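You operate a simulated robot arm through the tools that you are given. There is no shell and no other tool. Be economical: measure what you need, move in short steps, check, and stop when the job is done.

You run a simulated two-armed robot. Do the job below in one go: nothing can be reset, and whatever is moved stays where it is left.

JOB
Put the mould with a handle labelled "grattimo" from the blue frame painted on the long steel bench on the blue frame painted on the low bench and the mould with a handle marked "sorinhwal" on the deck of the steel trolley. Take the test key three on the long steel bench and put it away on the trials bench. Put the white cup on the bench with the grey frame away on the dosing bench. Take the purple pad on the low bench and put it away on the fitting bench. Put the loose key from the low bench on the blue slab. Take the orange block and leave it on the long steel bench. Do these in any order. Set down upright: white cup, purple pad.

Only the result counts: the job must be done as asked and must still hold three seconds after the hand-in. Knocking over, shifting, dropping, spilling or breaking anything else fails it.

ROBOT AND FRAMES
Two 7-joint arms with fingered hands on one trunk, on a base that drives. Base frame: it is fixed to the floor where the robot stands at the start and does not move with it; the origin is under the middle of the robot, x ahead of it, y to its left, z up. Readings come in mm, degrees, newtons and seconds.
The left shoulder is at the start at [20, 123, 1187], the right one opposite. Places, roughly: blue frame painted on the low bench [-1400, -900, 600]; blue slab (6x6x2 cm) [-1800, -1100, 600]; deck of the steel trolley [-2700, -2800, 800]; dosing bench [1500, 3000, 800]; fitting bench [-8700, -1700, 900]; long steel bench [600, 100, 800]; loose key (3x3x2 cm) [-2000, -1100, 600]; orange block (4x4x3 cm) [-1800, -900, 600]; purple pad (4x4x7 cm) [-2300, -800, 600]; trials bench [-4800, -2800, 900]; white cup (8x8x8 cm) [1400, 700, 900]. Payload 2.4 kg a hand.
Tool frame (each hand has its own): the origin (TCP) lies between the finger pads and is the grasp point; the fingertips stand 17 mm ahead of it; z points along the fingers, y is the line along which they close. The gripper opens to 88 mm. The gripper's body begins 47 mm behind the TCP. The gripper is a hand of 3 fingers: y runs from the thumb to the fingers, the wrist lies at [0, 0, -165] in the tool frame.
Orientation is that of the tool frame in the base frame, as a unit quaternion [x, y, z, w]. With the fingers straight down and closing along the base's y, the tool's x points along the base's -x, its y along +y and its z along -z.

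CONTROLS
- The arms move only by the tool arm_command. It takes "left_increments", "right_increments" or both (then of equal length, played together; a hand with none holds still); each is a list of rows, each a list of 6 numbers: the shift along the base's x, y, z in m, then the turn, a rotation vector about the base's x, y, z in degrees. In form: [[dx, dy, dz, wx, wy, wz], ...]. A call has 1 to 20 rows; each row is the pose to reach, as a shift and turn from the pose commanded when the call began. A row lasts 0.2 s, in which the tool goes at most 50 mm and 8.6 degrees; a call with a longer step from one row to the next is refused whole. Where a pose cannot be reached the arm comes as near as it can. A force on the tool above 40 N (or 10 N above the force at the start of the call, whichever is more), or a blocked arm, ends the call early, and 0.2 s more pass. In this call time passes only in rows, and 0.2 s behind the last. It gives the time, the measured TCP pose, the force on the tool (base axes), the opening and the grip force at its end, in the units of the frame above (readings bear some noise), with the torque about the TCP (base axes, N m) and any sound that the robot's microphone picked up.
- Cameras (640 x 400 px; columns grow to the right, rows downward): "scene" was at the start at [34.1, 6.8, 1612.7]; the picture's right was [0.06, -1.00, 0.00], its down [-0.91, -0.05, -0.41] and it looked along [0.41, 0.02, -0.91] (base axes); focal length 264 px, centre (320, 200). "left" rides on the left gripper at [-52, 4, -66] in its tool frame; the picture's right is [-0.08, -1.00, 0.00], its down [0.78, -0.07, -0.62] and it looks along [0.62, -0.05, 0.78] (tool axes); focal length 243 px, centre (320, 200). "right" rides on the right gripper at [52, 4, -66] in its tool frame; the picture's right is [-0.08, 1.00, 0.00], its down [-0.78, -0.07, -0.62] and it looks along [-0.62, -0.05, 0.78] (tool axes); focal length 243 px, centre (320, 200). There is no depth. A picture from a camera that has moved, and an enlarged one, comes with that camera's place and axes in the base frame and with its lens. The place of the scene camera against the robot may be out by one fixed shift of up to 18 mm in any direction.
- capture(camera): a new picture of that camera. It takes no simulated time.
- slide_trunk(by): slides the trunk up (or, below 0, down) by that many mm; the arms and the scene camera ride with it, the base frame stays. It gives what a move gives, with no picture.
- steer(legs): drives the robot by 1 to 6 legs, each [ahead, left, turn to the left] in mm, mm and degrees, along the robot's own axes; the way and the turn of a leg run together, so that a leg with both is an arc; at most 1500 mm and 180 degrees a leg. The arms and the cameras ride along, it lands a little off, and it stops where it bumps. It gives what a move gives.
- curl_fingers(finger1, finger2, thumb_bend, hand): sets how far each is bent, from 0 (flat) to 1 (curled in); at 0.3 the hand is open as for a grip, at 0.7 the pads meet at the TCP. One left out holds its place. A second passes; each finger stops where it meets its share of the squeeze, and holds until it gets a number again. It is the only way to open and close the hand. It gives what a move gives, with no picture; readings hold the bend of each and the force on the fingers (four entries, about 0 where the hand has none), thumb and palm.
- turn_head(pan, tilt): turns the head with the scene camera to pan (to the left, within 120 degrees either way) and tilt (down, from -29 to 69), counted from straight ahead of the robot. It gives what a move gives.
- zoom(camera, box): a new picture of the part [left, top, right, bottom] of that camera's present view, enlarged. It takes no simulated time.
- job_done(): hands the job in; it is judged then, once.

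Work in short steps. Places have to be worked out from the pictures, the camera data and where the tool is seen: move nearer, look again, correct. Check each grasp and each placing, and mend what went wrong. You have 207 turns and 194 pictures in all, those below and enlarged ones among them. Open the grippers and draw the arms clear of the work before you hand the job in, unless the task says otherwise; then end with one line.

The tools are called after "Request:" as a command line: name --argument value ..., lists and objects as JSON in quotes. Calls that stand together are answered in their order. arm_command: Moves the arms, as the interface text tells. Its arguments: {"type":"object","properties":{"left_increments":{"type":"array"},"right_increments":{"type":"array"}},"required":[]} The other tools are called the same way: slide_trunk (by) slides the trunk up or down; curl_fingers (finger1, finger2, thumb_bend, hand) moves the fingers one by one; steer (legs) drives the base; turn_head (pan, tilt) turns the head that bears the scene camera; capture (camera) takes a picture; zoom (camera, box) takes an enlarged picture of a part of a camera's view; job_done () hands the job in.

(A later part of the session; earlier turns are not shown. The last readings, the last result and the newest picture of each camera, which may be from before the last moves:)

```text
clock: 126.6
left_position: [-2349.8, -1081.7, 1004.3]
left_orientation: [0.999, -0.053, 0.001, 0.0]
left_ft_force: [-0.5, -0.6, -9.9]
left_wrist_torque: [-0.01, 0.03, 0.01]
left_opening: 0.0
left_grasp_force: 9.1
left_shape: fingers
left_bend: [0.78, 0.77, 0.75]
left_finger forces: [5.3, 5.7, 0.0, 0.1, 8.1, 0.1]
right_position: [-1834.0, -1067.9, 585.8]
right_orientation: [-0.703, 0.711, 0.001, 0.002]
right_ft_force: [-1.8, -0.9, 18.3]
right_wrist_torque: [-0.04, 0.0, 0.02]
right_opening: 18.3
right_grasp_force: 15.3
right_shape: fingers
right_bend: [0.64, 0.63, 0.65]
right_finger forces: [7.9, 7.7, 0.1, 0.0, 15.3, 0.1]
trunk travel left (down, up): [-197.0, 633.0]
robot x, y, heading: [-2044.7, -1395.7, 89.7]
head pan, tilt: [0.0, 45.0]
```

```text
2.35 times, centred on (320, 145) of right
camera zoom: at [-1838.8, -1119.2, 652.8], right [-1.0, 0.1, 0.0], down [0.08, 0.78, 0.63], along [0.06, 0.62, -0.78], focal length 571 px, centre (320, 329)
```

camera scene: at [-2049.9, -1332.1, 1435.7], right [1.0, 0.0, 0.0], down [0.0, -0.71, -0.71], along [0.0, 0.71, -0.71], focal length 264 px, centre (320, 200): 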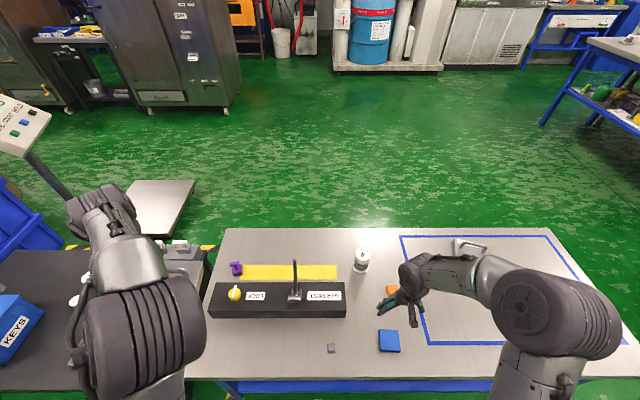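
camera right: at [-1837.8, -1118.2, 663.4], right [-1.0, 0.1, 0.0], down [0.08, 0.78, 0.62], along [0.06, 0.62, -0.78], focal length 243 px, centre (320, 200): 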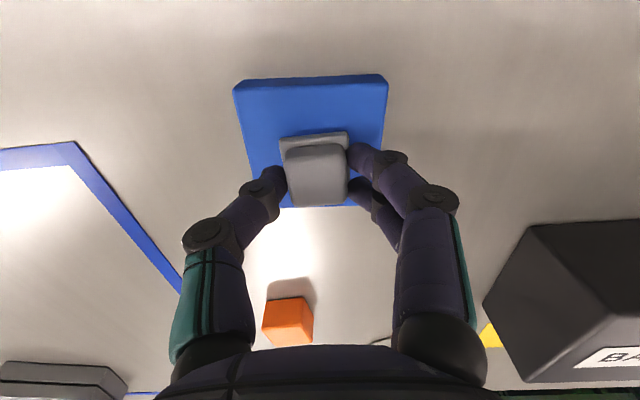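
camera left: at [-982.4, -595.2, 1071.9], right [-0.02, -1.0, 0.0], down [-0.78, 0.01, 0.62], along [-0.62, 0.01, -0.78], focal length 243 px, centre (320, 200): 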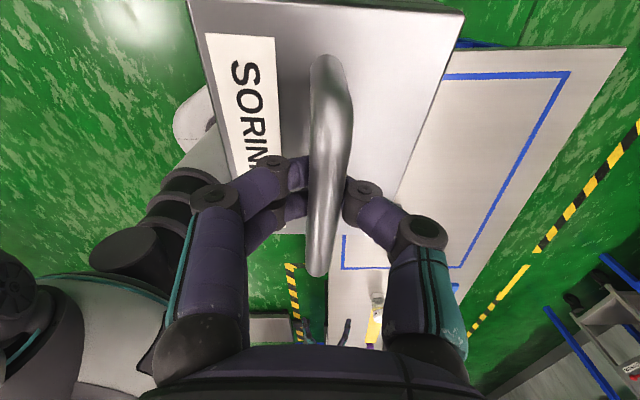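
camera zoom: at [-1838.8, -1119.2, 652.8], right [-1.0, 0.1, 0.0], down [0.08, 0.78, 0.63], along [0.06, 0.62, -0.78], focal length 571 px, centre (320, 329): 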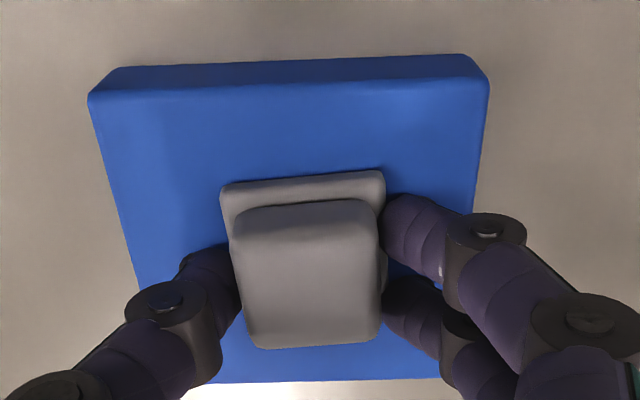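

Contact is made. I ease up by 1 mm and open.

Request:
arm_command --right_increments '[[0, 0, 0.001, 0, 0, 0]]'

Request:
curl_fingers --hand "right" --finger1 0.54 --finger2 0.54 --thumb_bend 0.54

Request:
arm_command --right_increments '[[0, 0, 0.02, 0, 0, 0], [0, 0, 0.05, 0, 0, 0], [0, 0, 0.09, 0, 0, 0]]'

Request:
capture --camera "right"

```text
clock: 127.0
left_position: [-2349.3, -1081.7, 1003.9]
left_orientation: [0.999, -0.053, 0.0, 0.001]
left_ft_force: [0.0, -0.7, -9.8]
left_wrist_torque: [-0.05, 0.01, -0.02]
left_opening: 0.0
left_grasp_force: 9.8
left_shape: fingers
left_bend: [0.78, 0.78, 0.75]
left_finger forces: [5.6, 5.6, 0.0, 0.0, 8.0, 0.0]
right_position: [-1832.0, -1068.1, 587.2]
right_orientation: [-0.703, 0.711, 0.002, 0.001]
right_ft_force: [-1.3, 1.7, 8.4]
right_wrist_torque: [0.01, 0.03, 0.01]
right_opening: 18.2
right_grasp_force: 10.2
right_shape: fingers
right_bend: [0.64, 0.63, 0.65]
right_finger forces: [5.3, 5.5, 0.1, 0.0, 10.2, 0.0]
trunk travel left (down, up): [-197.0, 633.0]
robot x, y, heading: [-2040.8, -1397.4, 89.8]
head pan, tilt: [0.0, 45.0]
```

```text
clock: 128.0
left_position: [-2349.9, -1083.1, 1004.8]
left_orientation: [0.999, -0.053, 0.0, -0.001]
left_ft_force: [-1.1, -0.5, -10.5]
left_wrist_torque: [-0.03, 0.02, 0.01]
left_opening: 0.0
left_grasp_force: 9.2
left_shape: fingers
left_bend: [0.78, 0.78, 0.75]
left_finger forces: [5.4, 5.6, 0.0, 0.0, 8.0, 0.1]
right_position: [-1832.1, -1067.3, 587.1]
right_orientation: [-0.704, 0.71, 0.002, 0.002]
right_ft_force: [1.7, 3.8, 21.4]
right_wrist_torque: [0.04, -0.24, 0.02]
right_opening: 20.9
right_grasp_force: 13.0
right_shape: fingers
right_bend: [0.6, 0.59, 0.58]
right_finger forces: [4.3, 4.1, 0.1, 0.0, 15.6, 0.0]
trunk travel left (down, up): [-197.0, 633.0]
robot x, y, heading: [-2045.5, -1395.9, 90.0]
head pan, tilt: [0.0, 45.0]
```

```text
clock: 128.8
left_position: [-2349.3, -1082.3, 1004.9]
left_orientation: [0.999, -0.054, 0.0, 0.001]
left_ft_force: [-0.1, 0.0, -10.7]
left_wrist_torque: [0.0, 0.02, 0.0]
left_opening: 0.0
left_grasp_force: 9.3
left_shape: fingers
left_bend: [0.78, 0.77, 0.75]
left_finger forces: [5.3, 6.0, 0.0, 0.1, 8.1, 0.0]
right_position: [-1830.4, -1065.0, 676.6]
right_orientation: [-0.703, 0.711, 0.0, 0.001]
right_ft_force: [-0.4, -0.2, -0.6]
right_wrist_torque: [0.02, 0.02, 0.02]
right_opening: 30.7
right_grasp_force: 0.1
right_shape: fingers
right_bend: [0.54, 0.54, 0.54]
right_finger forces: [0.1, 0.1, 0.1, 0.1, 0.0, 0.1]
trunk travel left (down, up): [-197.0, 633.0]
robot x, y, heading: [-2047.4, -1397.2, 90.1]
head pan, tilt: [0.0, 45.0]
```

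```text
125 pictures are left
camera right: at [-1836.7, -1117.6, 743.9], right [-1.0, 0.1, 0.0], down [0.08, 0.78, 0.62], along [0.06, 0.62, -0.78], focal length 243 px, centre (320, 200)
```

right: 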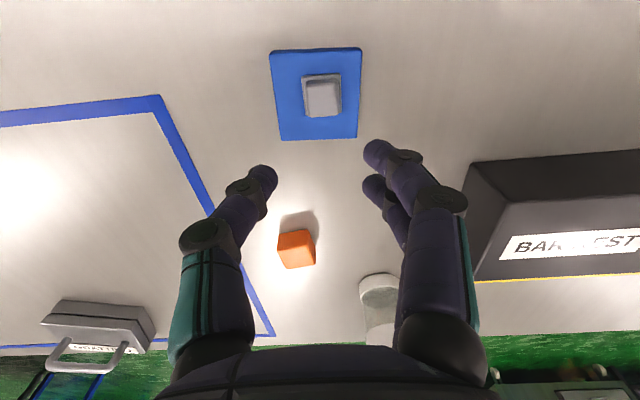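

The key sits centred on the slab. Next the orange block at about [-1790, -908]. I shift the base right and a bit closer, and lower the trunk by 100 mm.

Request:
steer --legs '[[0, -110, 0], [30, 0, 0]]'

Request:
slide_trunk --by -100

Request:
arm_command --right_increments '[[0, 0.02, 0.04, 0, 0, 0], [-0.02, 0.04, 0.08, 0, 0, 0], [-0.03, 0.06, 0.1, 0, 0, 0], [-0.05, 0.08, 0.1, 0, 0, 0]]'

Request:
capture --camera "right"

```text
clock: 130.4
left_position: [-2239.5, -1053.9, 1004.6]
left_orientation: [0.999, -0.052, 0.0, 0.002]
left_ft_force: [-0.3, 0.2, -10.2]
left_wrist_torque: [0.02, -0.03, 0.0]
left_opening: 0.1
left_grasp_force: 11.7
left_shape: fingers
left_bend: [0.79, 0.78, 0.75]
left_finger forces: [8.1, 5.1, 0.1, 0.0, 9.0, 0.0]
right_position: [-1721.2, -1034.2, 676.6]
right_orientation: [-0.703, 0.711, 0.002, 0.001]
right_ft_force: [-0.3, 0.7, 0.6]
right_wrist_torque: [-0.01, 0.02, 0.0]
right_opening: 30.6
right_grasp_force: 0.2
right_shape: fingers
right_bend: [0.54, 0.54, 0.54]
right_finger forces: [0.1, 0.0, 0.1, 0.0, 0.1, 0.0]
trunk travel left (down, up): [-197.0, 633.0]
robot x, y, heading: [-1935.7, -1363.0, 90.0]
head pan, tilt: [0.0, 45.0]
```

```text
clock: 131.7
left_position: [-2238.8, -1053.8, 905.3]
left_orientation: [0.999, -0.052, 0.001, 0.001]
left_ft_force: [0.3, -0.7, -9.9]
left_wrist_torque: [-0.01, -0.02, 0.01]
left_opening: 0.3
left_grasp_force: 11.3
left_shape: fingers
left_bend: [0.79, 0.78, 0.75]
left_finger forces: [6.1, 5.7, 0.0, 0.0, 9.7, 0.0]
right_position: [-1721.7, -1034.9, 576.6]
right_orientation: [-0.704, 0.71, 0.002, 0.0]
right_ft_force: [0.1, -0.5, 0.1]
right_wrist_torque: [0.01, -0.03, 0.02]
right_opening: 30.5
right_grasp_force: 0.1
right_shape: fingers
right_bend: [0.54, 0.54, 0.54]
right_finger forces: [0.0, 0.0, 0.0, 0.0, 0.1, 0.0]
trunk travel left (down, up): [-97.0, 733.0]
robot x, y, heading: [-1935.1, -1368.2, 90.0]
head pan, tilt: [0.0, 45.0]
```

```text
clock: 132.7
left_position: [-2239.3, -1053.5, 906.0]
left_orientation: [0.999, -0.052, 0.001, 0.002]
left_ft_force: [0.3, 0.7, -10.1]
left_wrist_torque: [-0.02, 0.01, -0.01]
left_opening: 0.0
left_grasp_force: 11.3
left_shape: fingers
left_bend: [0.79, 0.78, 0.75]
left_finger forces: [5.7, 6.5, 0.1, 0.0, 9.2, 0.0]
right_position: [-1769.4, -953.5, 679.8]
right_orientation: [-0.705, 0.71, 0.001, -0.001]
right_ft_force: [1.1, -0.1, 0.0]
right_wrist_torque: [0.02, 0.02, 0.01]
right_opening: 30.5
right_grasp_force: 0.1
right_shape: fingers
right_bend: [0.54, 0.54, 0.54]
right_finger forces: [0.0, 0.0, 0.1, 0.1, 0.0, 0.1]
trunk travel left (down, up): [-97.0, 733.0]
robot x, y, heading: [-1932.5, -1371.2, 90.2]
head pan, tilt: [0.0, 45.0]
```

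```text
124 pictures are left
camera right: at [-1775.3, -1005.6, 747.0], right [-1.0, 0.09, 0.0], down [0.07, 0.78, 0.62], along [0.06, 0.62, -0.78], focal length 243 px, centre (320, 200)
```

right: 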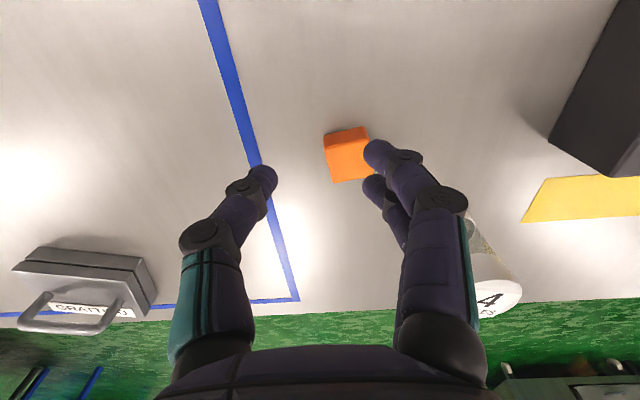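

The orange block is centred at about [-1790, -911]. I open the hand to about 62 mm, move above and go down to TCP 577.

Request:
curl_fingers --hand "right" --finger1 0.4 --finger2 0.4 --thumb_bend 0.4

Request:
arm_command --right_increments '[[-0.01, 0.02, 0, 0, 0, 0], [-0.02, 0.042, 0, 0, 0, 0], [-0.02, 0.042, -0.03, 0, 0, 0], [-0.02, 0.042, -0.06, 0, 0, 0]]'

Request:
capture --camera "right"

```text
clock: 133.7
left_position: [-2240.5, -1053.9, 905.6]
left_orientation: [0.999, -0.051, 0.002, 0.0]
left_ft_force: [-0.8, 0.1, -10.5]
left_wrist_torque: [0.01, -0.04, -0.01]
left_opening: 0.0
left_grasp_force: 10.8
left_shape: fingers
left_bend: [0.79, 0.78, 0.75]
left_finger forces: [5.7, 6.7, 0.1, 0.1, 9.3, 0.0]
right_position: [-1769.2, -952.1, 679.5]
right_orientation: [-0.704, 0.711, 0.001, 0.0]
right_ft_force: [0.2, 0.7, -0.3]
right_wrist_torque: [0.0, -0.01, 0.02]
right_opening: 62.3
right_grasp_force: 0.1
right_shape: fingers
right_bend: [0.4, 0.4, 0.4]
right_finger forces: [0.0, 0.0, 0.1, 0.1, 0.0, 0.1]
trunk travel left (down, up): [-97.0, 733.0]
robot x, y, heading: [-1932.4, -1368.4, 89.9]
head pan, tilt: [0.0, 45.0]
```

```text
clock: 134.7
left_position: [-2238.9, -1053.9, 903.1]
left_orientation: [0.999, -0.052, 0.001, 0.001]
left_ft_force: [-0.9, -0.8, -9.3]
left_wrist_torque: [-0.03, 0.03, 0.0]
left_opening: 0.1
left_grasp_force: 10.5
left_shape: fingers
left_bend: [0.79, 0.78, 0.75]
left_finger forces: [5.7, 6.4, 0.0, 0.0, 9.3, 0.1]
right_position: [-1791.0, -911.3, 613.9]
right_orientation: [-0.704, 0.71, 0.001, 0.001]
right_ft_force: [-0.1, -0.2, -0.1]
right_wrist_torque: [-0.01, -0.01, 0.0]
right_opening: 62.4
right_grasp_force: 0.1
right_shape: fingers
right_bend: [0.4, 0.4, 0.4]
right_finger forces: [0.0, 0.0, 0.0, 0.1, 0.1, 0.1]
trunk travel left (down, up): [-97.0, 733.0]
robot x, y, heading: [-1933.7, -1368.1, 89.9]
head pan, tilt: [0.0, 45.0]
```

```text
123 pictures are left
camera right: at [-1797.0, -963.0, 681.2], right [-1.0, 0.09, 0.0], down [0.07, 0.78, 0.62], along [0.06, 0.62, -0.78], focal length 243 px, centre (320, 200)
```

right: 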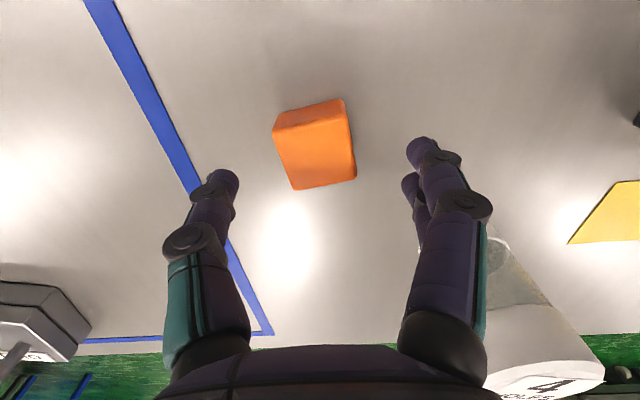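

Centred; the block is turned by about +8°, so I match that and go down.

Request:
arm_command --right_increments '[[0, 0, -0.015, 0, 0, 7], [0, 0, -0.03, 0, 0, 7], [0, 0, -0.038, 0, 0, 7]]'

Request:
curl_fingers --hand "right" --finger1 0.62 --finger2 0.62 --thumb_bend 0.62

Request:
capture --camera "right"

```text
clock: 135.5
left_position: [-2240.3, -1052.5, 904.0]
left_orientation: [0.999, -0.051, 0.001, 0.001]
left_ft_force: [0.5, 0.8, -9.3]
left_wrist_torque: [0.01, -0.01, 0.0]
left_opening: 0.0
left_grasp_force: 10.9
left_shape: fingers
left_bend: [0.79, 0.78, 0.75]
left_finger forces: [5.9, 6.5, 0.0, 0.1, 9.3, 0.0]
right_position: [-1792.4, -910.4, 577.5]
right_orientation: [0.746, -0.665, -0.001, -0.001]
right_ft_force: [-0.1, 0.5, 0.8]
right_wrist_torque: [-0.01, 0.03, 0.02]
right_opening: 62.1
right_grasp_force: 0.1
right_shape: fingers
right_bend: [0.4, 0.4, 0.4]
right_finger forces: [0.0, 0.1, 0.0, 0.1, 0.0, 0.1]
trunk travel left (down, up): [-97.0, 733.0]
robot x, y, heading: [-1930.2, -1367.2, 90.2]
head pan, tilt: [0.0, 45.0]
```

```text
clock: 136.5
left_position: [-2239.1, -1053.4, 904.1]
left_orientation: [0.999, -0.053, 0.001, 0.001]
left_ft_force: [-0.7, -0.7, -9.7]
left_wrist_torque: [-0.01, 0.01, 0.01]
left_opening: 0.0
left_grasp_force: 10.9
left_shape: fingers
left_bend: [0.79, 0.78, 0.75]
left_finger forces: [5.8, 6.4, 0.0, 0.0, 9.4, 0.0]
right_position: [-1791.2, -912.4, 579.1]
right_orientation: [0.746, -0.666, -0.002, -0.001]
right_ft_force: [0.3, -0.7, -0.5]
right_wrist_torque: [0.0, 0.03, -0.01]
right_opening: 29.1
right_grasp_force: 4.1
right_shape: fingers
right_bend: [0.56, 0.56, 0.57]
right_finger forces: [2.4, 2.3, 0.0, 0.1, 4.8, 0.0]
trunk travel left (down, up): [-97.0, 733.0]
robot x, y, heading: [-1933.3, -1366.0, 90.1]
head pan, tilt: [0.0, 45.0]
```

```text
122 pictures are left
camera right: at [-1791.2, -964.6, 645.0], right [-1.0, -0.03, 0.0], down [-0.02, 0.78, 0.62], along [-0.02, 0.62, -0.78], focal length 243 px, centre (320, 200)
```

right: 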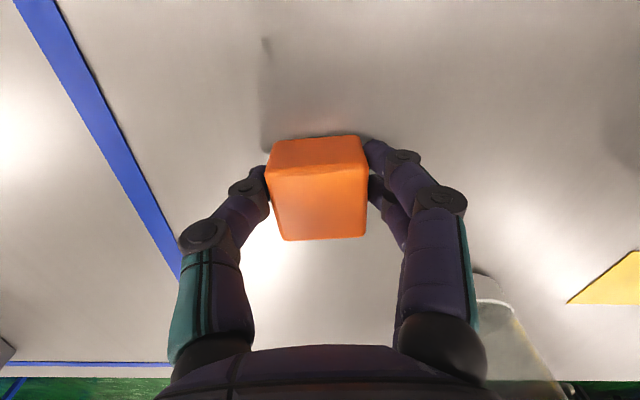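

Gripped. I tighten to 0.7 and lift.

Request:
curl_fingers --hand "right" --finger1 0.7 --finger2 0.7 --thumb_bend 0.7

Request:
arm_command --right_increments '[[0, 0, 0.03, 0, 0, 0], [0, 0, 0.07, 0, 0, 0], [0, -0.03, 0.1, 0, 0, 0], [0, -0.07, 0.12, 0, 0, 0], [0, -0.11, 0.13, 0, 0, 0]]'

Request:
slide_trunk --by 250

Request:
capture --camera "right"

```text
clock: 137.5
left_position: [-2239.0, -1053.6, 905.2]
left_orientation: [0.999, -0.053, 0.001, 0.001]
left_ft_force: [0.7, 0.3, -9.8]
left_wrist_torque: [0.0, -0.01, 0.0]
left_opening: 0.3
left_grasp_force: 10.8
left_shape: fingers
left_bend: [0.79, 0.78, 0.75]
left_finger forces: [5.8, 6.4, 0.0, 0.0, 9.3, 0.1]
right_position: [-1791.2, -912.4, 578.7]
right_orientation: [0.746, -0.666, 0.0, 0.0]
right_ft_force: [-0.4, 0.1, -0.3]
right_wrist_torque: [-0.01, 0.01, 0.0]
right_opening: 28.1
right_grasp_force: 10.6
right_shape: fingers
right_bend: [0.58, 0.58, 0.61]
right_finger forces: [5.0, 5.1, 0.0, 0.1, 10.1, 0.0]
trunk travel left (down, up): [-97.0, 733.0]
robot x, y, heading: [-1935.7, -1365.6, 90.1]
head pan, tilt: [0.0, 45.0]
```

```text
clock: 138.7
left_position: [-2239.2, -1053.9, 905.0]
left_orientation: [0.999, -0.053, 0.001, 0.0]
left_ft_force: [-0.6, 0.0, -9.6]
left_wrist_torque: [-0.04, 0.03, 0.02]
left_opening: 0.2
left_grasp_force: 10.7
left_shape: fingers
left_bend: [0.79, 0.78, 0.75]
left_finger forces: [5.6, 6.6, 0.1, 0.0, 9.4, 0.0]
right_position: [-1791.2, -1023.2, 711.8]
right_orientation: [0.746, -0.666, -0.002, 0.0]
right_ft_force: [0.1, -0.1, -0.4]
right_wrist_torque: [0.02, 0.01, -0.01]
right_opening: 28.2
right_grasp_force: 10.3
right_shape: fingers
right_bend: [0.58, 0.58, 0.61]
right_finger forces: [5.0, 5.1, 0.1, 0.1, 10.0, 0.0]
trunk travel left (down, up): [-97.0, 733.0]
robot x, y, heading: [-1934.7, -1368.1, 89.9]
head pan, tilt: [0.0, 45.0]
```

```text
clock: 141.3
left_position: [-2239.6, -1054.4, 1154.1]
left_orientation: [0.999, -0.052, 0.001, 0.001]
left_ft_force: [-0.5, -0.2, -9.8]
left_wrist_torque: [0.03, -0.02, 0.01]
left_opening: 0.1
left_grasp_force: 10.7
left_shape: fingers
left_bend: [0.79, 0.78, 0.75]
left_finger forces: [5.8, 6.6, 0.0, 0.0, 9.1, 0.0]
right_position: [-1791.4, -1023.4, 960.6]
right_orientation: [0.746, -0.666, -0.002, 0.0]
right_ft_force: [-0.5, -0.1, -0.9]
right_wrist_torque: [0.0, -0.04, 0.03]
right_opening: 28.0
right_grasp_force: 9.7
right_shape: fingers
right_bend: [0.58, 0.58, 0.61]
right_finger forces: [5.1, 5.1, 0.1, 0.1, 10.2, 0.0]
trunk travel left (down, up): [-347.0, 483.0]
robot x, y, heading: [-1931.3, -1369.8, 89.9]
head pan, tilt: [0.0, 45.0]
```

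```text
121 pictures are left
camera right: at [-1790.9, -1075.9, 1028.1], right [-1.0, -0.03, 0.0], down [-0.02, 0.78, 0.62], along [-0.02, 0.62, -0.78], focal length 243 px, centre (320, 200)
```

right: 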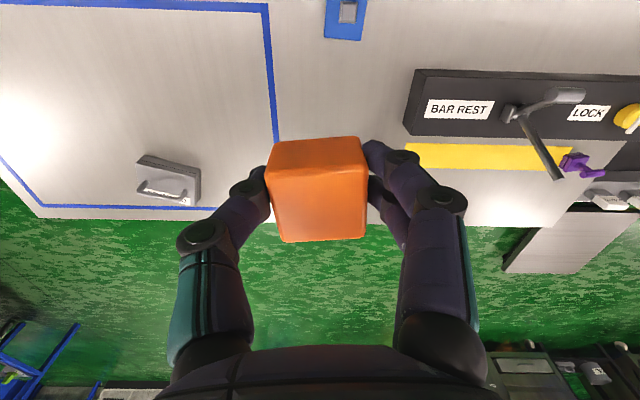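

The orange block is held. I back off, turn to face south, and look at the trolley.

Request:
steer --legs '[[-300, 0, 0], [0, 0, -180], [0, -500, 0]]'

Request:
turn_head --pan -15 --tilt 40

Request:
capture --camera "scene"

```text
clock: 153.2
left_position: [-2128.9, -1982.0, 1154.0]
left_orientation: [0.06, 0.998, 0.001, 0.0]
left_ft_force: [0.1, 0.3, -8.9]
left_wrist_torque: [0.0, 0.0, -0.02]
left_opening: 0.0
left_grasp_force: 11.0
left_shape: fingers
left_bend: [0.79, 0.78, 0.75]
left_finger forces: [6.6, 5.9, 0.0, 0.0, 9.1, 0.0]
right_position: [-2577.8, -2004.2, 961.0]
right_orientation: [0.672, 0.74, 0.0, 0.001]
right_ft_force: [-0.6, 0.0, -0.8]
right_wrist_torque: [-0.01, 0.02, 0.02]
right_opening: 27.5
right_grasp_force: 10.1
right_shape: fingers
right_bend: [0.58, 0.58, 0.61]
right_finger forces: [5.0, 5.0, 0.0, 0.0, 10.0, 0.0]
trunk travel left (down, up): [-347.0, 483.0]
robot x, y, heading: [-2430.4, -1660.9, -90.8]
head pan, tilt: [0.0, 45.0]
```

```text
clock: 154.0
left_position: [-2128.0, -1982.5, 1153.8]
left_orientation: [0.058, 0.998, 0.001, -0.001]
left_ft_force: [-0.6, -0.3, -9.3]
left_wrist_torque: [0.0, -0.01, 0.03]
left_opening: 0.1
left_grasp_force: 10.9
left_shape: fingers
left_bend: [0.79, 0.78, 0.75]
left_finger forces: [6.3, 6.4, 0.0, 0.0, 9.0, 0.1]
right_position: [-2577.1, -2004.1, 962.1]
right_orientation: [0.672, 0.741, 0.0, 0.001]
right_ft_force: [0.3, -0.2, 0.0]
right_wrist_torque: [0.02, 0.02, 0.0]
right_opening: 28.1
right_grasp_force: 10.1
right_shape: fingers
right_bend: [0.58, 0.58, 0.61]
right_finger forces: [4.9, 5.1, 0.0, 0.1, 10.1, 0.0]
trunk travel left (down, up): [-347.0, 483.0]
robot x, y, heading: [-2432.9, -1662.5, -90.9]
head pan, tilt: [-15.0, 40.0]
```

```text
120 pictures are left
camera scene: at [-2458.2, -1721.2, 1593.0], right [-0.96, 0.27, 0.0], down [0.17, 0.62, -0.77], along [-0.21, -0.74, -0.64], focal length 264 px, centre (320, 200)
```

scene: 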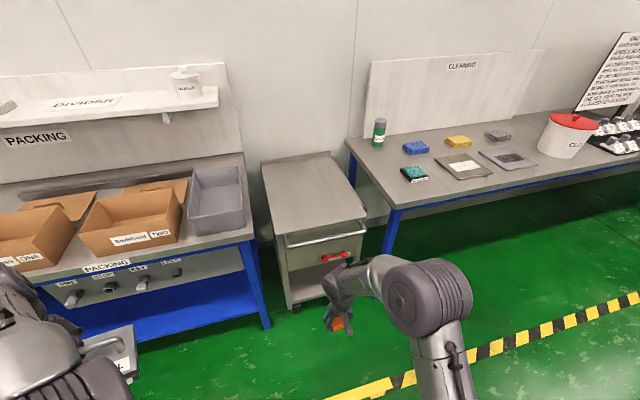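

The trolley deck is clear, spanning roughly x −2490..−2890 and y −2466..−3060. I drive up to it, with the right hand pulled in.

Request:
arm_command --right_increments '[[0.0, 0.03, 0.03, 0, 0, 0], [0.0, 0.06, 0.06, 0, 0, 0], [0, 0.1, 0.08, 0, 0, 0]]'

Request:
steer --legs '[[0, -330, 0.9], [520, 0, 0]]'

Request:
turn_head --pan 5 --tilt 50

Request:
capture --camera "scene"

Request:
capture --camera "left"

```text
clock: 154.8
left_position: [-2127.9, -1981.2, 1155.1]
left_orientation: [0.059, 0.998, 0.001, -0.001]
left_ft_force: [-0.4, -0.3, -9.5]
left_wrist_torque: [0.0, -0.03, -0.01]
left_opening: 0.0
left_grasp_force: 10.8
left_shape: fingers
left_bend: [0.79, 0.78, 0.75]
left_finger forces: [5.7, 6.7, 0.1, 0.0, 9.2, 0.0]
right_position: [-2576.8, -1902.6, 1041.9]
right_orientation: [0.671, 0.742, -0.001, 0.002]
right_ft_force: [0.2, -0.2, -0.3]
right_wrist_torque: [0.02, -0.03, 0.02]
right_opening: 28.0
right_grasp_force: 9.8
right_shape: fingers
right_bend: [0.58, 0.58, 0.61]
right_finger forces: [5.0, 5.0, 0.0, 0.0, 10.0, 0.0]
trunk travel left (down, up): [-347.0, 483.0]
robot x, y, heading: [-2427.7, -1665.2, -90.8]
head pan, tilt: [-15.0, 40.0]
```

```text
clock: 159.6
left_position: [-2460.8, -2495.5, 1154.5]
left_orientation: [0.056, 0.998, 0.001, -0.001]
left_ft_force: [0.2, -0.1, -9.8]
left_wrist_torque: [-0.02, 0.0, -0.01]
left_opening: 0.1
left_grasp_force: 11.8
left_shape: fingers
left_bend: [0.79, 0.78, 0.75]
left_finger forces: [6.5, 6.7, 0.1, 0.1, 8.7, 0.0]
right_position: [-2908.6, -2420.9, 1042.7]
right_orientation: [0.67, 0.743, 0.0, 0.002]
right_ft_force: [-0.5, 0.0, -1.1]
right_wrist_torque: [0.0, -0.02, 0.02]
right_opening: 27.8
right_grasp_force: 9.7
right_shape: fingers
right_bend: [0.58, 0.58, 0.61]
right_finger forces: [5.1, 5.1, 0.1, 0.0, 10.0, 0.0]
trunk travel left (down, up): [-347.0, 483.0]
robot x, y, heading: [-2760.4, -2176.5, -90.7]
head pan, tilt: [-15.0, 40.0]
```

```text
clock: 160.4
left_position: [-2460.3, -2495.4, 1154.8]
left_orientation: [0.057, 0.998, 0.002, -0.001]
left_ft_force: [-0.4, 0.9, -9.3]
left_wrist_torque: [0.0, -0.01, 0.02]
left_opening: 0.3
left_grasp_force: 11.2
left_shape: fingers
left_bend: [0.79, 0.78, 0.75]
left_finger forces: [6.2, 6.7, 0.0, 0.0, 9.0, 0.0]
right_position: [-2907.7, -2420.5, 1041.8]
right_orientation: [0.67, 0.742, -0.001, 0.001]
right_ft_force: [0.2, 0.0, -0.1]
right_wrist_torque: [0.0, 0.01, -0.02]
right_opening: 27.9
right_grasp_force: 10.1
right_shape: fingers
right_bend: [0.58, 0.58, 0.61]
right_finger forces: [5.0, 5.0, 0.1, 0.1, 10.0, 0.0]
trunk travel left (down, up): [-347.0, 483.0]
robot x, y, heading: [-2762.3, -2182.9, -90.4]
head pan, tilt: [5.0, 50.0]
```

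```text
119 pictures are left
camera scene: at [-2762.5, -2231.8, 1578.9], right [-1.0, -0.08, 0.0], down [-0.06, 0.76, -0.64], along [0.05, -0.64, -0.77], focal length 264 px, centre (320, 200)
```

scene: 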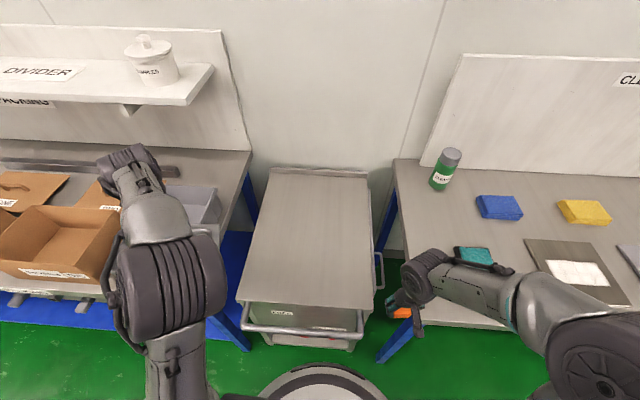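

```text
118 pictures are left
camera left: at [-2407.7, -2497.2, 1221.0], right [-0.03, -1.0, 0.0], down [-0.78, 0.02, 0.62], along [-0.62, 0.02, -0.78], focal length 243 px, centre (320, 200)
```

left: 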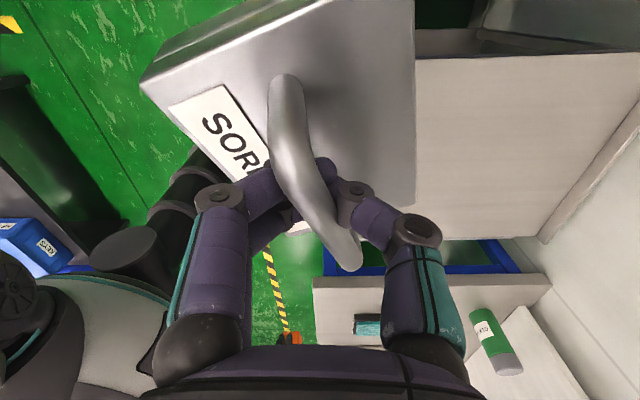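

The mould has twisted somewhat in the hook grip, but it still hangs. I carry it slowly over the deck centre.

Request:
arm_command --left_increments '[[-0.025, 0, 0, 0, 0, 0], [-0.055, -0.01, 0, 0, 0, 0], [-0.085, -0.03, 0, 0, 0, 0], [-0.115, -0.05, 0, 0, 0, 0], [-0.145, -0.07, 0, 0, 0, 0], [-0.175, -0.09, 0, 0, 0, 0], [-0.205, -0.11, -0.01, 0, 0, 0], [-0.23, -0.13, -0.03, 0, 0, 0], [-0.23, -0.13, -0.06, 0, 0, 0], [-0.23, -0.13, -0.09, 0, 0, 0], [-0.23, -0.13, -0.12, 0, 0, 0]]'

Request:
capture --camera "scene"

Request:
capture --camera "left"

```text
clock: 162.8
left_position: [-2678.4, -2623.9, 1033.4]
left_orientation: [0.058, 0.998, 0.0, -0.002]
left_ft_force: [0.6, -0.2, -9.4]
left_wrist_torque: [-0.02, -0.05, 0.01]
left_opening: 0.0
left_grasp_force: 11.3
left_shape: fingers
left_bend: [0.79, 0.78, 0.75]
left_finger forces: [6.3, 7.2, 0.0, 0.0, 9.1, 0.0]
left hand out of reach, approached as far as the arm can: row 8, 9, 10, 11
right_position: [-2908.6, -2422.5, 1041.4]
right_orientation: [0.67, 0.743, 0.0, 0.002]
right_ft_force: [-0.2, 0.5, -1.0]
right_wrist_torque: [0.0, 0.01, -0.01]
right_opening: 27.8
right_grasp_force: 10.1
right_shape: fingers
right_bend: [0.58, 0.58, 0.61]
right_finger forces: [4.9, 5.0, 0.0, 0.0, 9.9, 0.1]
trunk travel left (down, up): [-347.0, 483.0]
robot x, y, heading: [-2762.1, -2176.1, -90.4]
head pan, tilt: [5.0, 50.0]
```

```text
117 pictures are left
camera scene: at [-2762.9, -2232.7, 1578.8], right [-1.0, -0.08, 0.0], down [-0.06, 0.76, -0.64], along [0.05, -0.64, -0.77], focal length 264 px, centre (320, 200)
```

scene: 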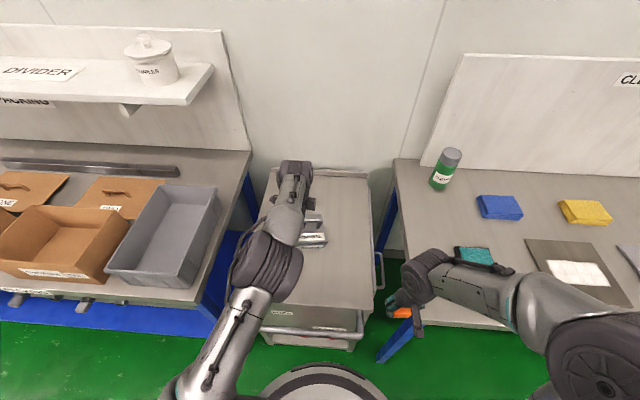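

```text
116 pictures are left
camera left: at [-2625.7, -2625.4, 1100.6], right [-0.03, -1.0, 0.0], down [-0.78, 0.02, 0.62], along [-0.62, 0.02, -0.78], focal length 243 px, centre (320, 200)
```

left: 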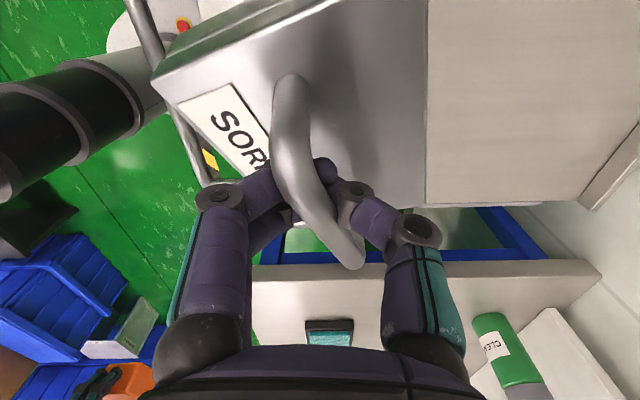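

The mould is over the deck, clear of its edges. I lower toward it.

Request:
arm_command --left_increments '[[0, 0, -0.03, 0, 0, 0], [0, 0, -0.06, 0, 0, 0], [0, 0, -0.09, 0, 0, 0], [0, 0, -0.11, 0, 0, 0]]'

Request:
capture --camera "left"

Request:
zoom --camera "scene" --box '[220, 150, 400, 360]'

```text
clock: 163.8
left_position: [-2677.7, -2624.6, 924.0]
left_orientation: [0.057, 0.998, 0.0, -0.001]
left_ft_force: [0.2, -0.2, -9.0]
left_wrist_torque: [-0.04, -0.05, -0.02]
left_opening: 0.1
left_grasp_force: 7.9
left_shape: fingers
left_bend: [0.79, 0.77, 0.75]
left_finger forces: [0.3, 7.7, 0.1, 0.0, 9.3, 0.0]
right_position: [-2908.1, -2421.8, 1040.7]
right_orientation: [0.67, 0.742, -0.001, 0.002]
right_ft_force: [0.0, 1.7, -1.2]
right_wrist_torque: [-0.02, 0.03, 0.04]
right_opening: 28.1
right_grasp_force: 10.1
right_shape: fingers
right_bend: [0.58, 0.58, 0.61]
right_finger forces: [5.0, 5.0, 0.0, 0.0, 10.0, 0.0]
trunk travel left (down, up): [-347.0, 483.0]
robot x, y, heading: [-2761.9, -2177.9, -90.5]
head pan, tilt: [5.0, 50.0]
```

```text
115 pictures are left
camera left: at [-2625.5, -2626.3, 990.7], right [-0.03, -1.0, 0.0], down [-0.78, 0.02, 0.62], along [-0.62, 0.02, -0.78], focal length 243 px, centre (320, 200)
```

left: 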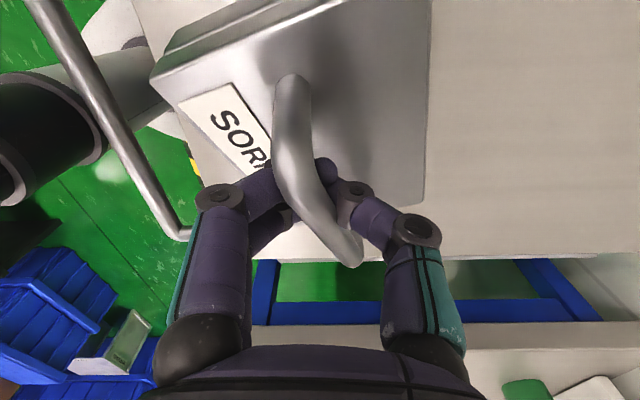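

```text
1.90 times, centred on (310, 255) of scene
camera zoom: at [-2762.7, -2232.6, 1578.8], right [-1.0, -0.08, 0.0], down [-0.06, 0.76, -0.64], along [0.05, -0.64, -0.77], focal length 503 px, centre (339, 95)
```

zoom: 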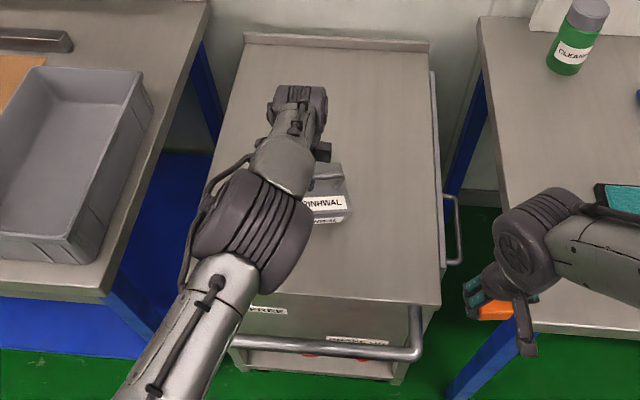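

One finger's share dropped, so I keep going down gently in small steps.

Request:
arm_command --left_increments '[[0, 0, -0.008, 0, 0, 0], [0, 0, -0.016, 0, 0, 0], [0, 0, -0.024, 0, 0, 0], [0, 0, -0.03, 0, 0, 0]]'

Request:
capture --camera "left"

```text
clock: 164.8
left_position: [-2678.6, -2623.8, 894.3]
left_orientation: [0.058, 0.998, 0.0, -0.001]
left_ft_force: [1.2, -0.4, -9.6]
left_wrist_torque: [0.02, -0.04, -0.02]
left_opening: 0.1
left_grasp_force: 8.9
left_shape: fingers
left_bend: [0.79, 0.77, 0.75]
left_finger forces: [0.2, 7.1, 0.0, 0.0, 9.6, 0.0]
right_position: [-2907.9, -2421.1, 1042.1]
right_orientation: [0.67, 0.743, 0.0, 0.001]
right_ft_force: [0.2, -0.3, -1.4]
right_wrist_torque: [0.0, 0.01, -0.01]
right_opening: 27.7
right_grasp_force: 10.2
right_shape: fingers
right_bend: [0.58, 0.58, 0.61]
right_finger forces: [5.1, 5.0, 0.0, 0.0, 10.0, 0.1]
trunk travel left (down, up): [-347.0, 483.0]
robot x, y, heading: [-2761.4, -2176.4, -90.5]
head pan, tilt: [5.0, 50.0]
```

```text
113 pictures are left
camera left: at [-2626.0, -2625.8, 961.1], right [-0.03, -1.0, 0.0], down [-0.78, 0.02, 0.62], along [-0.62, 0.02, -0.78], focal length 243 px, centre (320, 200)
```

left: 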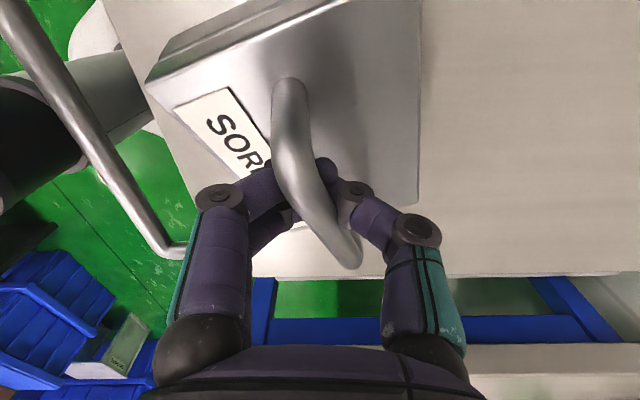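

Request:
arm_command --left_increments '[[0, 0, -0.006, 0, 0, 0], [0, 0, -0.012, 0, 0, 0]]'

Request:
arm_command --left_increments '[[0, 0, -0.006, 0, 0, 0], [0, 0, -0.012, 0, 0, 0]]'

Request:
capture --camera "left"

```text
clock: 165.4
left_position: [-2679.6, -2623.8, 882.5]
left_orientation: [0.057, 0.998, 0.001, -0.002]
left_ft_force: [0.3, 0.4, -8.5]
left_wrist_torque: [0.02, -0.04, -0.03]
left_opening: 0.0
left_grasp_force: 8.0
left_shape: fingers
left_bend: [0.79, 0.77, 0.75]
left_finger forces: [0.1, 6.8, 0.0, 0.1, 9.8, 0.0]
right_position: [-2907.5, -2420.7, 1041.1]
right_orientation: [0.67, 0.743, -0.001, 0.001]
right_ft_force: [0.2, 0.6, -0.7]
right_wrist_torque: [-0.01, 0.04, -0.01]
right_opening: 28.0
right_grasp_force: 10.1
right_shape: fingers
right_bend: [0.58, 0.58, 0.61]
right_finger forces: [5.0, 4.9, 0.0, 0.0, 9.9, 0.1]
trunk travel left (down, up): [-347.0, 483.0]
robot x, y, heading: [-2762.6, -2177.8, -90.5]
head pan, tilt: [5.0, 50.0]
```

```text
clock: 166.0
left_position: [-2679.0, -2625.4, 870.5]
left_orientation: [0.058, 0.998, 0.001, -0.002]
left_ft_force: [0.5, -0.3, -9.3]
left_wrist_torque: [0.01, -0.02, 0.01]
left_opening: 0.0
left_grasp_force: 8.9
left_shape: fingers
left_bend: [0.79, 0.77, 0.75]
left_finger forces: [0.2, 7.2, 0.1, 0.1, 9.5, 0.0]
right_position: [-2908.1, -2421.5, 1042.4]
right_orientation: [0.669, 0.743, 0.001, 0.001]
right_ft_force: [-0.4, 0.9, -0.9]
right_wrist_torque: [0.0, 0.0, -0.02]
right_opening: 27.9
right_grasp_force: 9.7
right_shape: fingers
right_bend: [0.58, 0.58, 0.61]
right_finger forces: [5.0, 5.0, 0.0, 0.0, 10.1, 0.1]
trunk travel left (down, up): [-347.0, 483.0]
robot x, y, heading: [-2764.9, -2179.8, -90.7]
head pan, tilt: [5.0, 50.0]
```

```text
112 pictures are left
camera left: at [-2626.0, -2626.4, 937.3], right [-0.03, -1.0, 0.0], down [-0.78, 0.02, 0.62], along [-0.62, 0.02, -0.78], focal length 243 px, centre (320, 200)
```

left: 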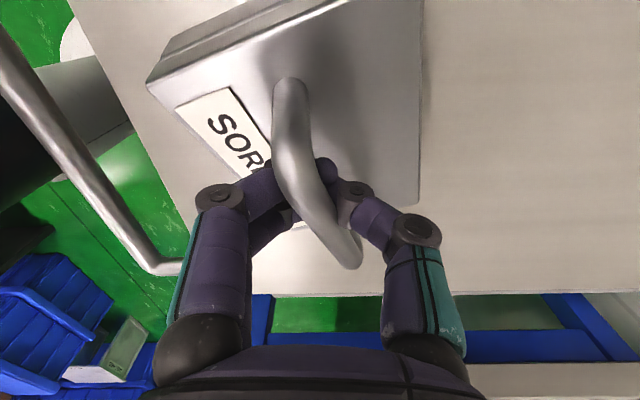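

The shadow is closing in. I continue.

Request:
arm_command --left_increments '[[0, 0, -0.005, 0, 0, 0], [0, 0, -0.01, 0, 0, 0]]'

Request:
arm_command --left_increments '[[0, 0, -0.004, 0, 0, 0], [0, 0, -0.008, 0, 0, 0]]'

Request:
capture --camera "left"

```text
clock: 166.6
left_position: [-2678.3, -2624.2, 861.3]
left_orientation: [0.058, 0.998, 0.001, -0.001]
left_ft_force: [1.9, -0.2, -7.5]
left_wrist_torque: [-0.05, 0.05, -0.01]
left_opening: 0.0
left_grasp_force: 11.4
left_shape: fingers
left_bend: [0.79, 0.78, 0.76]
left_finger forces: [7.5, 5.5, 0.1, 0.1, 9.3, 0.0]
right_position: [-2907.5, -2420.4, 1041.2]
right_orientation: [0.67, 0.742, 0.0, 0.001]
right_ft_force: [0.2, 0.2, 0.5]
right_wrist_torque: [0.0, 0.0, 0.05]
right_opening: 27.7
right_grasp_force: 10.1
right_shape: fingers
right_bend: [0.58, 0.58, 0.61]
right_finger forces: [5.0, 5.0, 0.0, 0.0, 10.0, 0.0]
trunk travel left (down, up): [-347.0, 483.0]
robot x, y, heading: [-2760.9, -2179.4, -90.4]
head pan, tilt: [5.0, 50.0]
```

```text
clock: 167.2
left_position: [-2678.1, -2625.1, 854.1]
left_orientation: [0.058, 0.998, 0.001, -0.001]
left_ft_force: [0.8, 0.6, -6.9]
left_wrist_torque: [-0.06, 0.07, 0.04]
left_opening: 0.2
left_grasp_force: 4.5
left_shape: fingers
left_bend: [0.79, 0.79, 0.76]
left_finger forces: [8.8, 0.0, 0.2, 0.1, 0.2, 0.1]
right_position: [-2907.7, -2420.2, 1041.8]
right_orientation: [0.67, 0.742, 0.0, 0.001]
right_ft_force: [0.1, -0.4, -0.6]
right_wrist_torque: [0.0, -0.05, 0.02]
right_opening: 27.9
right_grasp_force: 10.2
right_shape: fingers
right_bend: [0.58, 0.58, 0.61]
right_finger forces: [4.9, 5.0, 0.0, 0.0, 10.0, 0.0]
trunk travel left (down, up): [-347.0, 483.0]
robot x, y, heading: [-2760.3, -2174.2, -90.2]
head pan, tilt: [5.0, 50.0]
```

```text
111 pictures are left
camera left: at [-2625.2, -2626.8, 919.5], right [-0.03, -1.0, 0.0], down [-0.78, 0.02, 0.62], along [-0.62, 0.02, -0.78], focal length 243 px, centre (320, 200)
```

left: 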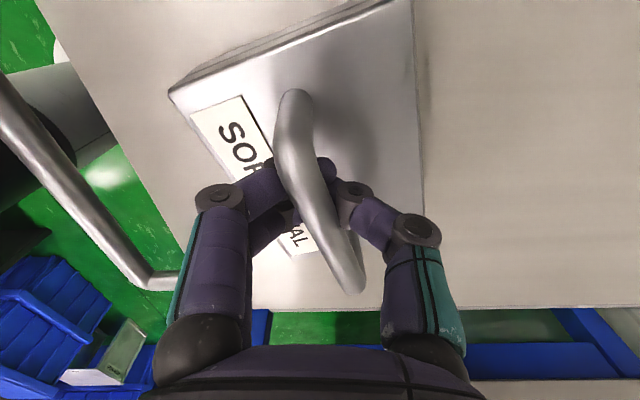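

Contact begins and the mould is levelling. I lower further in 4 mm steps.

Request:
arm_command --left_increments '[[0, 0, -0.004, 0, 0, 0], [0, 0, -0.008, 0, 0, 0]]'

Request:
arm_command --left_increments '[[0, 0, -0.004, 0, 0, 0], [0, 0, -0.008, 0, 0, 0]]'

Request:
capture --camera "left"

```text
clock: 167.8
left_position: [-2679.1, -2624.0, 845.2]
left_orientation: [0.059, 0.998, 0.0, -0.001]
left_ft_force: [1.0, -0.4, -1.0]
left_wrist_torque: [0.01, 0.01, 0.0]
left_opening: 0.1
left_grasp_force: 0.4
left_shape: fingers
left_bend: [0.79, 0.79, 0.77]
left_finger forces: [0.3, 0.0, 0.1, 0.1, 0.5, 0.0]
right_position: [-2908.6, -2419.2, 1041.9]
right_orientation: [0.67, 0.743, 0.0, 0.002]
right_ft_force: [0.0, -0.6, 0.3]
right_wrist_torque: [0.03, 0.0, -0.01]
right_opening: 27.7
right_grasp_force: 10.1
right_shape: fingers
right_bend: [0.58, 0.58, 0.61]
right_finger forces: [5.0, 5.0, 0.1, 0.0, 10.0, 0.0]
trunk travel left (down, up): [-347.0, 483.0]
robot x, y, heading: [-2762.6, -2176.8, -90.5]
head pan, tilt: [5.0, 50.0]
```

```text
clock: 168.4
left_position: [-2679.2, -2623.5, 837.0]
left_orientation: [0.059, 0.998, 0.0, -0.004]
left_ft_force: [-0.5, 0.6, -0.4]
left_wrist_torque: [-0.03, 0.01, 0.0]
left_opening: 0.0
left_grasp_force: 0.2
left_shape: fingers
left_bend: [0.8, 0.79, 0.77]
left_finger forces: [0.1, 0.0, 0.1, 0.0, 0.1, 0.1]
right_position: [-2908.8, -2420.4, 1041.3]
right_orientation: [0.67, 0.743, 0.0, 0.002]
right_ft_force: [-0.3, 0.3, 0.0]
right_wrist_torque: [0.0, 0.0, 0.0]
right_opening: 28.0
right_grasp_force: 10.3
right_shape: fingers
right_bend: [0.58, 0.58, 0.61]
right_finger forces: [4.9, 5.0, 0.0, 0.1, 10.0, 0.1]
trunk travel left (down, up): [-347.0, 483.0]
robot x, y, heading: [-2764.0, -2176.8, -90.6]
head pan, tilt: [5.0, 50.0]
```

```text
110 pictures are left
camera left: at [-2626.5, -2625.7, 903.1], right [-0.03, -1.0, 0.0], down [-0.78, 0.03, 0.63], along [-0.63, 0.02, -0.78], focal length 243 px, centre (320, 200)
```

left: 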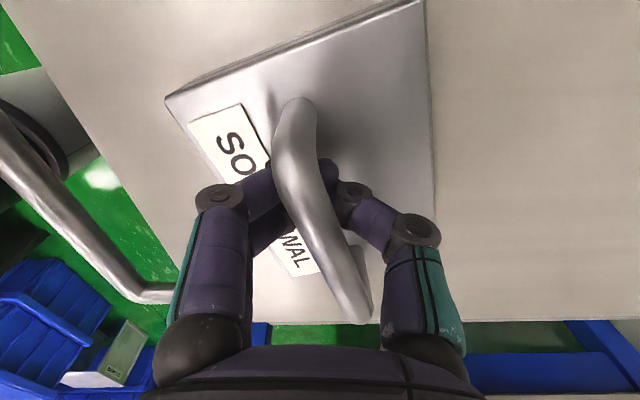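

Seated flat on the deck. The handle lies about 18° skewed to the hand, so before opening I turn the hand +15° and shift it 11 mm toward the handle's middle.

Request:
arm_command --left_increments '[[-0.005, -0.002, 0, 0, 0, 5], [-0.011, -0.005, -0.001, 0, 0, 10], [-0.011, -0.005, -0.001, 0, 0, 15]]'

Request:
capture --camera "left"

```text
clock: 169.2
left_position: [-2636.9, -2605.9, 838.7]
left_orientation: [-0.072, 0.997, -0.001, -0.005]
left_ft_force: [-2.6, -1.5, 2.1]
left_wrist_torque: [-0.01, 0.0, -0.01]
left_opening: 0.1
left_grasp_force: 4.1
left_shape: fingers
left_bend: [0.8, 0.79, 0.77]
left_finger forces: [8.1, 0.0, 0.1, 0.0, 0.0, 0.0]
left hand out of reach, approached as far as the arm can: row 1, 2, 3
right_position: [-2908.5, -2419.2, 1042.4]
right_orientation: [0.669, 0.743, -0.001, 0.002]
right_ft_force: [-0.7, -0.2, -0.6]
right_wrist_torque: [0.0, -0.01, 0.01]
right_opening: 27.7
right_grasp_force: 10.4
right_shape: fingers
right_bend: [0.58, 0.58, 0.61]
right_finger forces: [5.0, 5.0, 0.0, 0.0, 10.1, 0.0]
trunk travel left (down, up): [-347.0, 483.0]
robot x, y, heading: [-2765.4, -2176.2, -90.5]
head pan, tilt: [5.0, 50.0]
```

```text
109 pictures are left
camera left: at [-2584.8, -2594.0, 905.0], right [0.23, -0.97, 0.0], down [-0.76, -0.18, 0.63], along [-0.61, -0.14, -0.78], focal length 243 px, centre (320, 200)
```

left: 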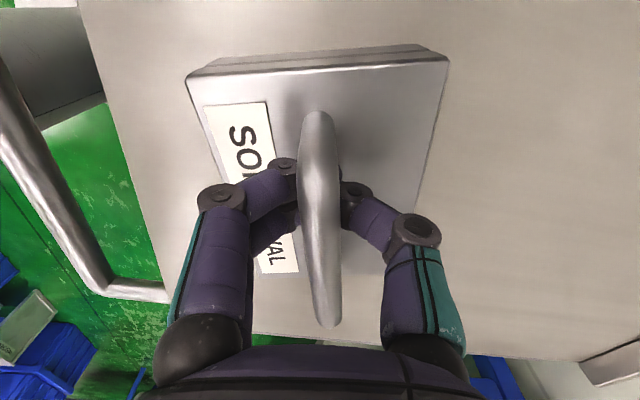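

The arm hit its reach limit and dragged the mould a little, but it's still well on the deck and now aligned. I open the hand.

Request:
curl_fingers --hand "left" --finger1 0.3 --finger2 0.3 --thumb_bend 0.3

Request:
capture --camera "left"

```text
clock: 170.2
left_position: [-2637.2, -2605.3, 839.1]
left_orientation: [-0.071, 0.997, -0.001, -0.006]
left_ft_force: [0.3, -0.2, 0.0]
left_wrist_torque: [0.0, 0.01, 0.0]
left_opening: 83.9
left_grasp_force: 0.0
left_shape: fingers
left_bend: [0.3, 0.3, 0.3]
left_finger forces: [0.0, 0.0, 0.1, 0.1, 0.0, 0.0]
right_position: [-2907.1, -2420.5, 1041.6]
right_orientation: [0.669, 0.743, -0.001, 0.002]
right_ft_force: [0.6, -0.5, 0.1]
right_wrist_torque: [-0.04, 0.0, 0.02]
right_opening: 27.6
right_grasp_force: 9.8
right_shape: fingers
right_bend: [0.58, 0.58, 0.61]
right_finger forces: [5.1, 5.0, 0.0, 0.1, 10.0, 0.1]
trunk travel left (down, up): [-347.0, 483.0]
robot x, y, heading: [-2764.1, -2176.8, -90.2]
head pan, tilt: [5.0, 50.0]
```

```text
108 pictures are left
camera left: at [-2584.4, -2594.0, 904.8], right [0.23, -0.97, 0.0], down [-0.76, -0.18, 0.63], along [-0.61, -0.14, -0.78], focal length 243 px, centre (320, 200)
```

left: 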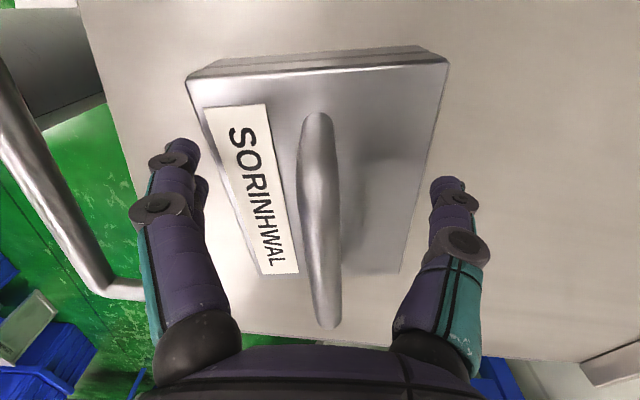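

Released cleanly. I lift the hand straight up by trunk and check from the scene camera.

Request:
slide_trunk --by 150

Request:
capture --camera "scene"

```text
clock: 172.0
left_position: [-2635.8, -2605.6, 989.6]
left_orientation: [-0.072, 0.997, 0.0, -0.005]
left_ft_force: [0.0, -0.2, -0.6]
left_wrist_torque: [0.04, -0.02, 0.03]
left_opening: 84.2
left_grasp_force: 0.0
left_shape: fingers
left_bend: [0.3, 0.3, 0.3]
left_finger forces: [0.0, 0.0, 0.0, 0.0, 0.0, 0.1]
right_position: [-2908.6, -2421.0, 1190.3]
right_orientation: [0.67, 0.742, 0.0, 0.002]
right_ft_force: [-0.8, 0.8, -1.1]
right_wrist_torque: [0.02, 0.02, 0.03]
right_opening: 27.9
right_grasp_force: 9.5
right_shape: fingers
right_bend: [0.58, 0.58, 0.61]
right_finger forces: [5.0, 5.0, 0.0, 0.0, 10.0, 0.0]
trunk travel left (down, up): [-497.0, 333.0]
robot x, y, heading: [-2764.1, -2175.7, -90.3]
head pan, tilt: [5.0, 50.0]
```

```text
107 pictures are left
camera scene: at [-2763.0, -2231.5, 1728.8], right [-1.0, -0.08, 0.0], down [-0.06, 0.76, -0.64], along [0.05, -0.64, -0.77], focal length 264 px, centre (320, 200)
```

scene: 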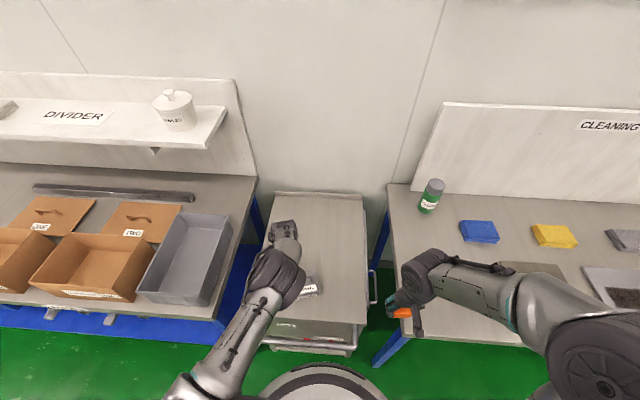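

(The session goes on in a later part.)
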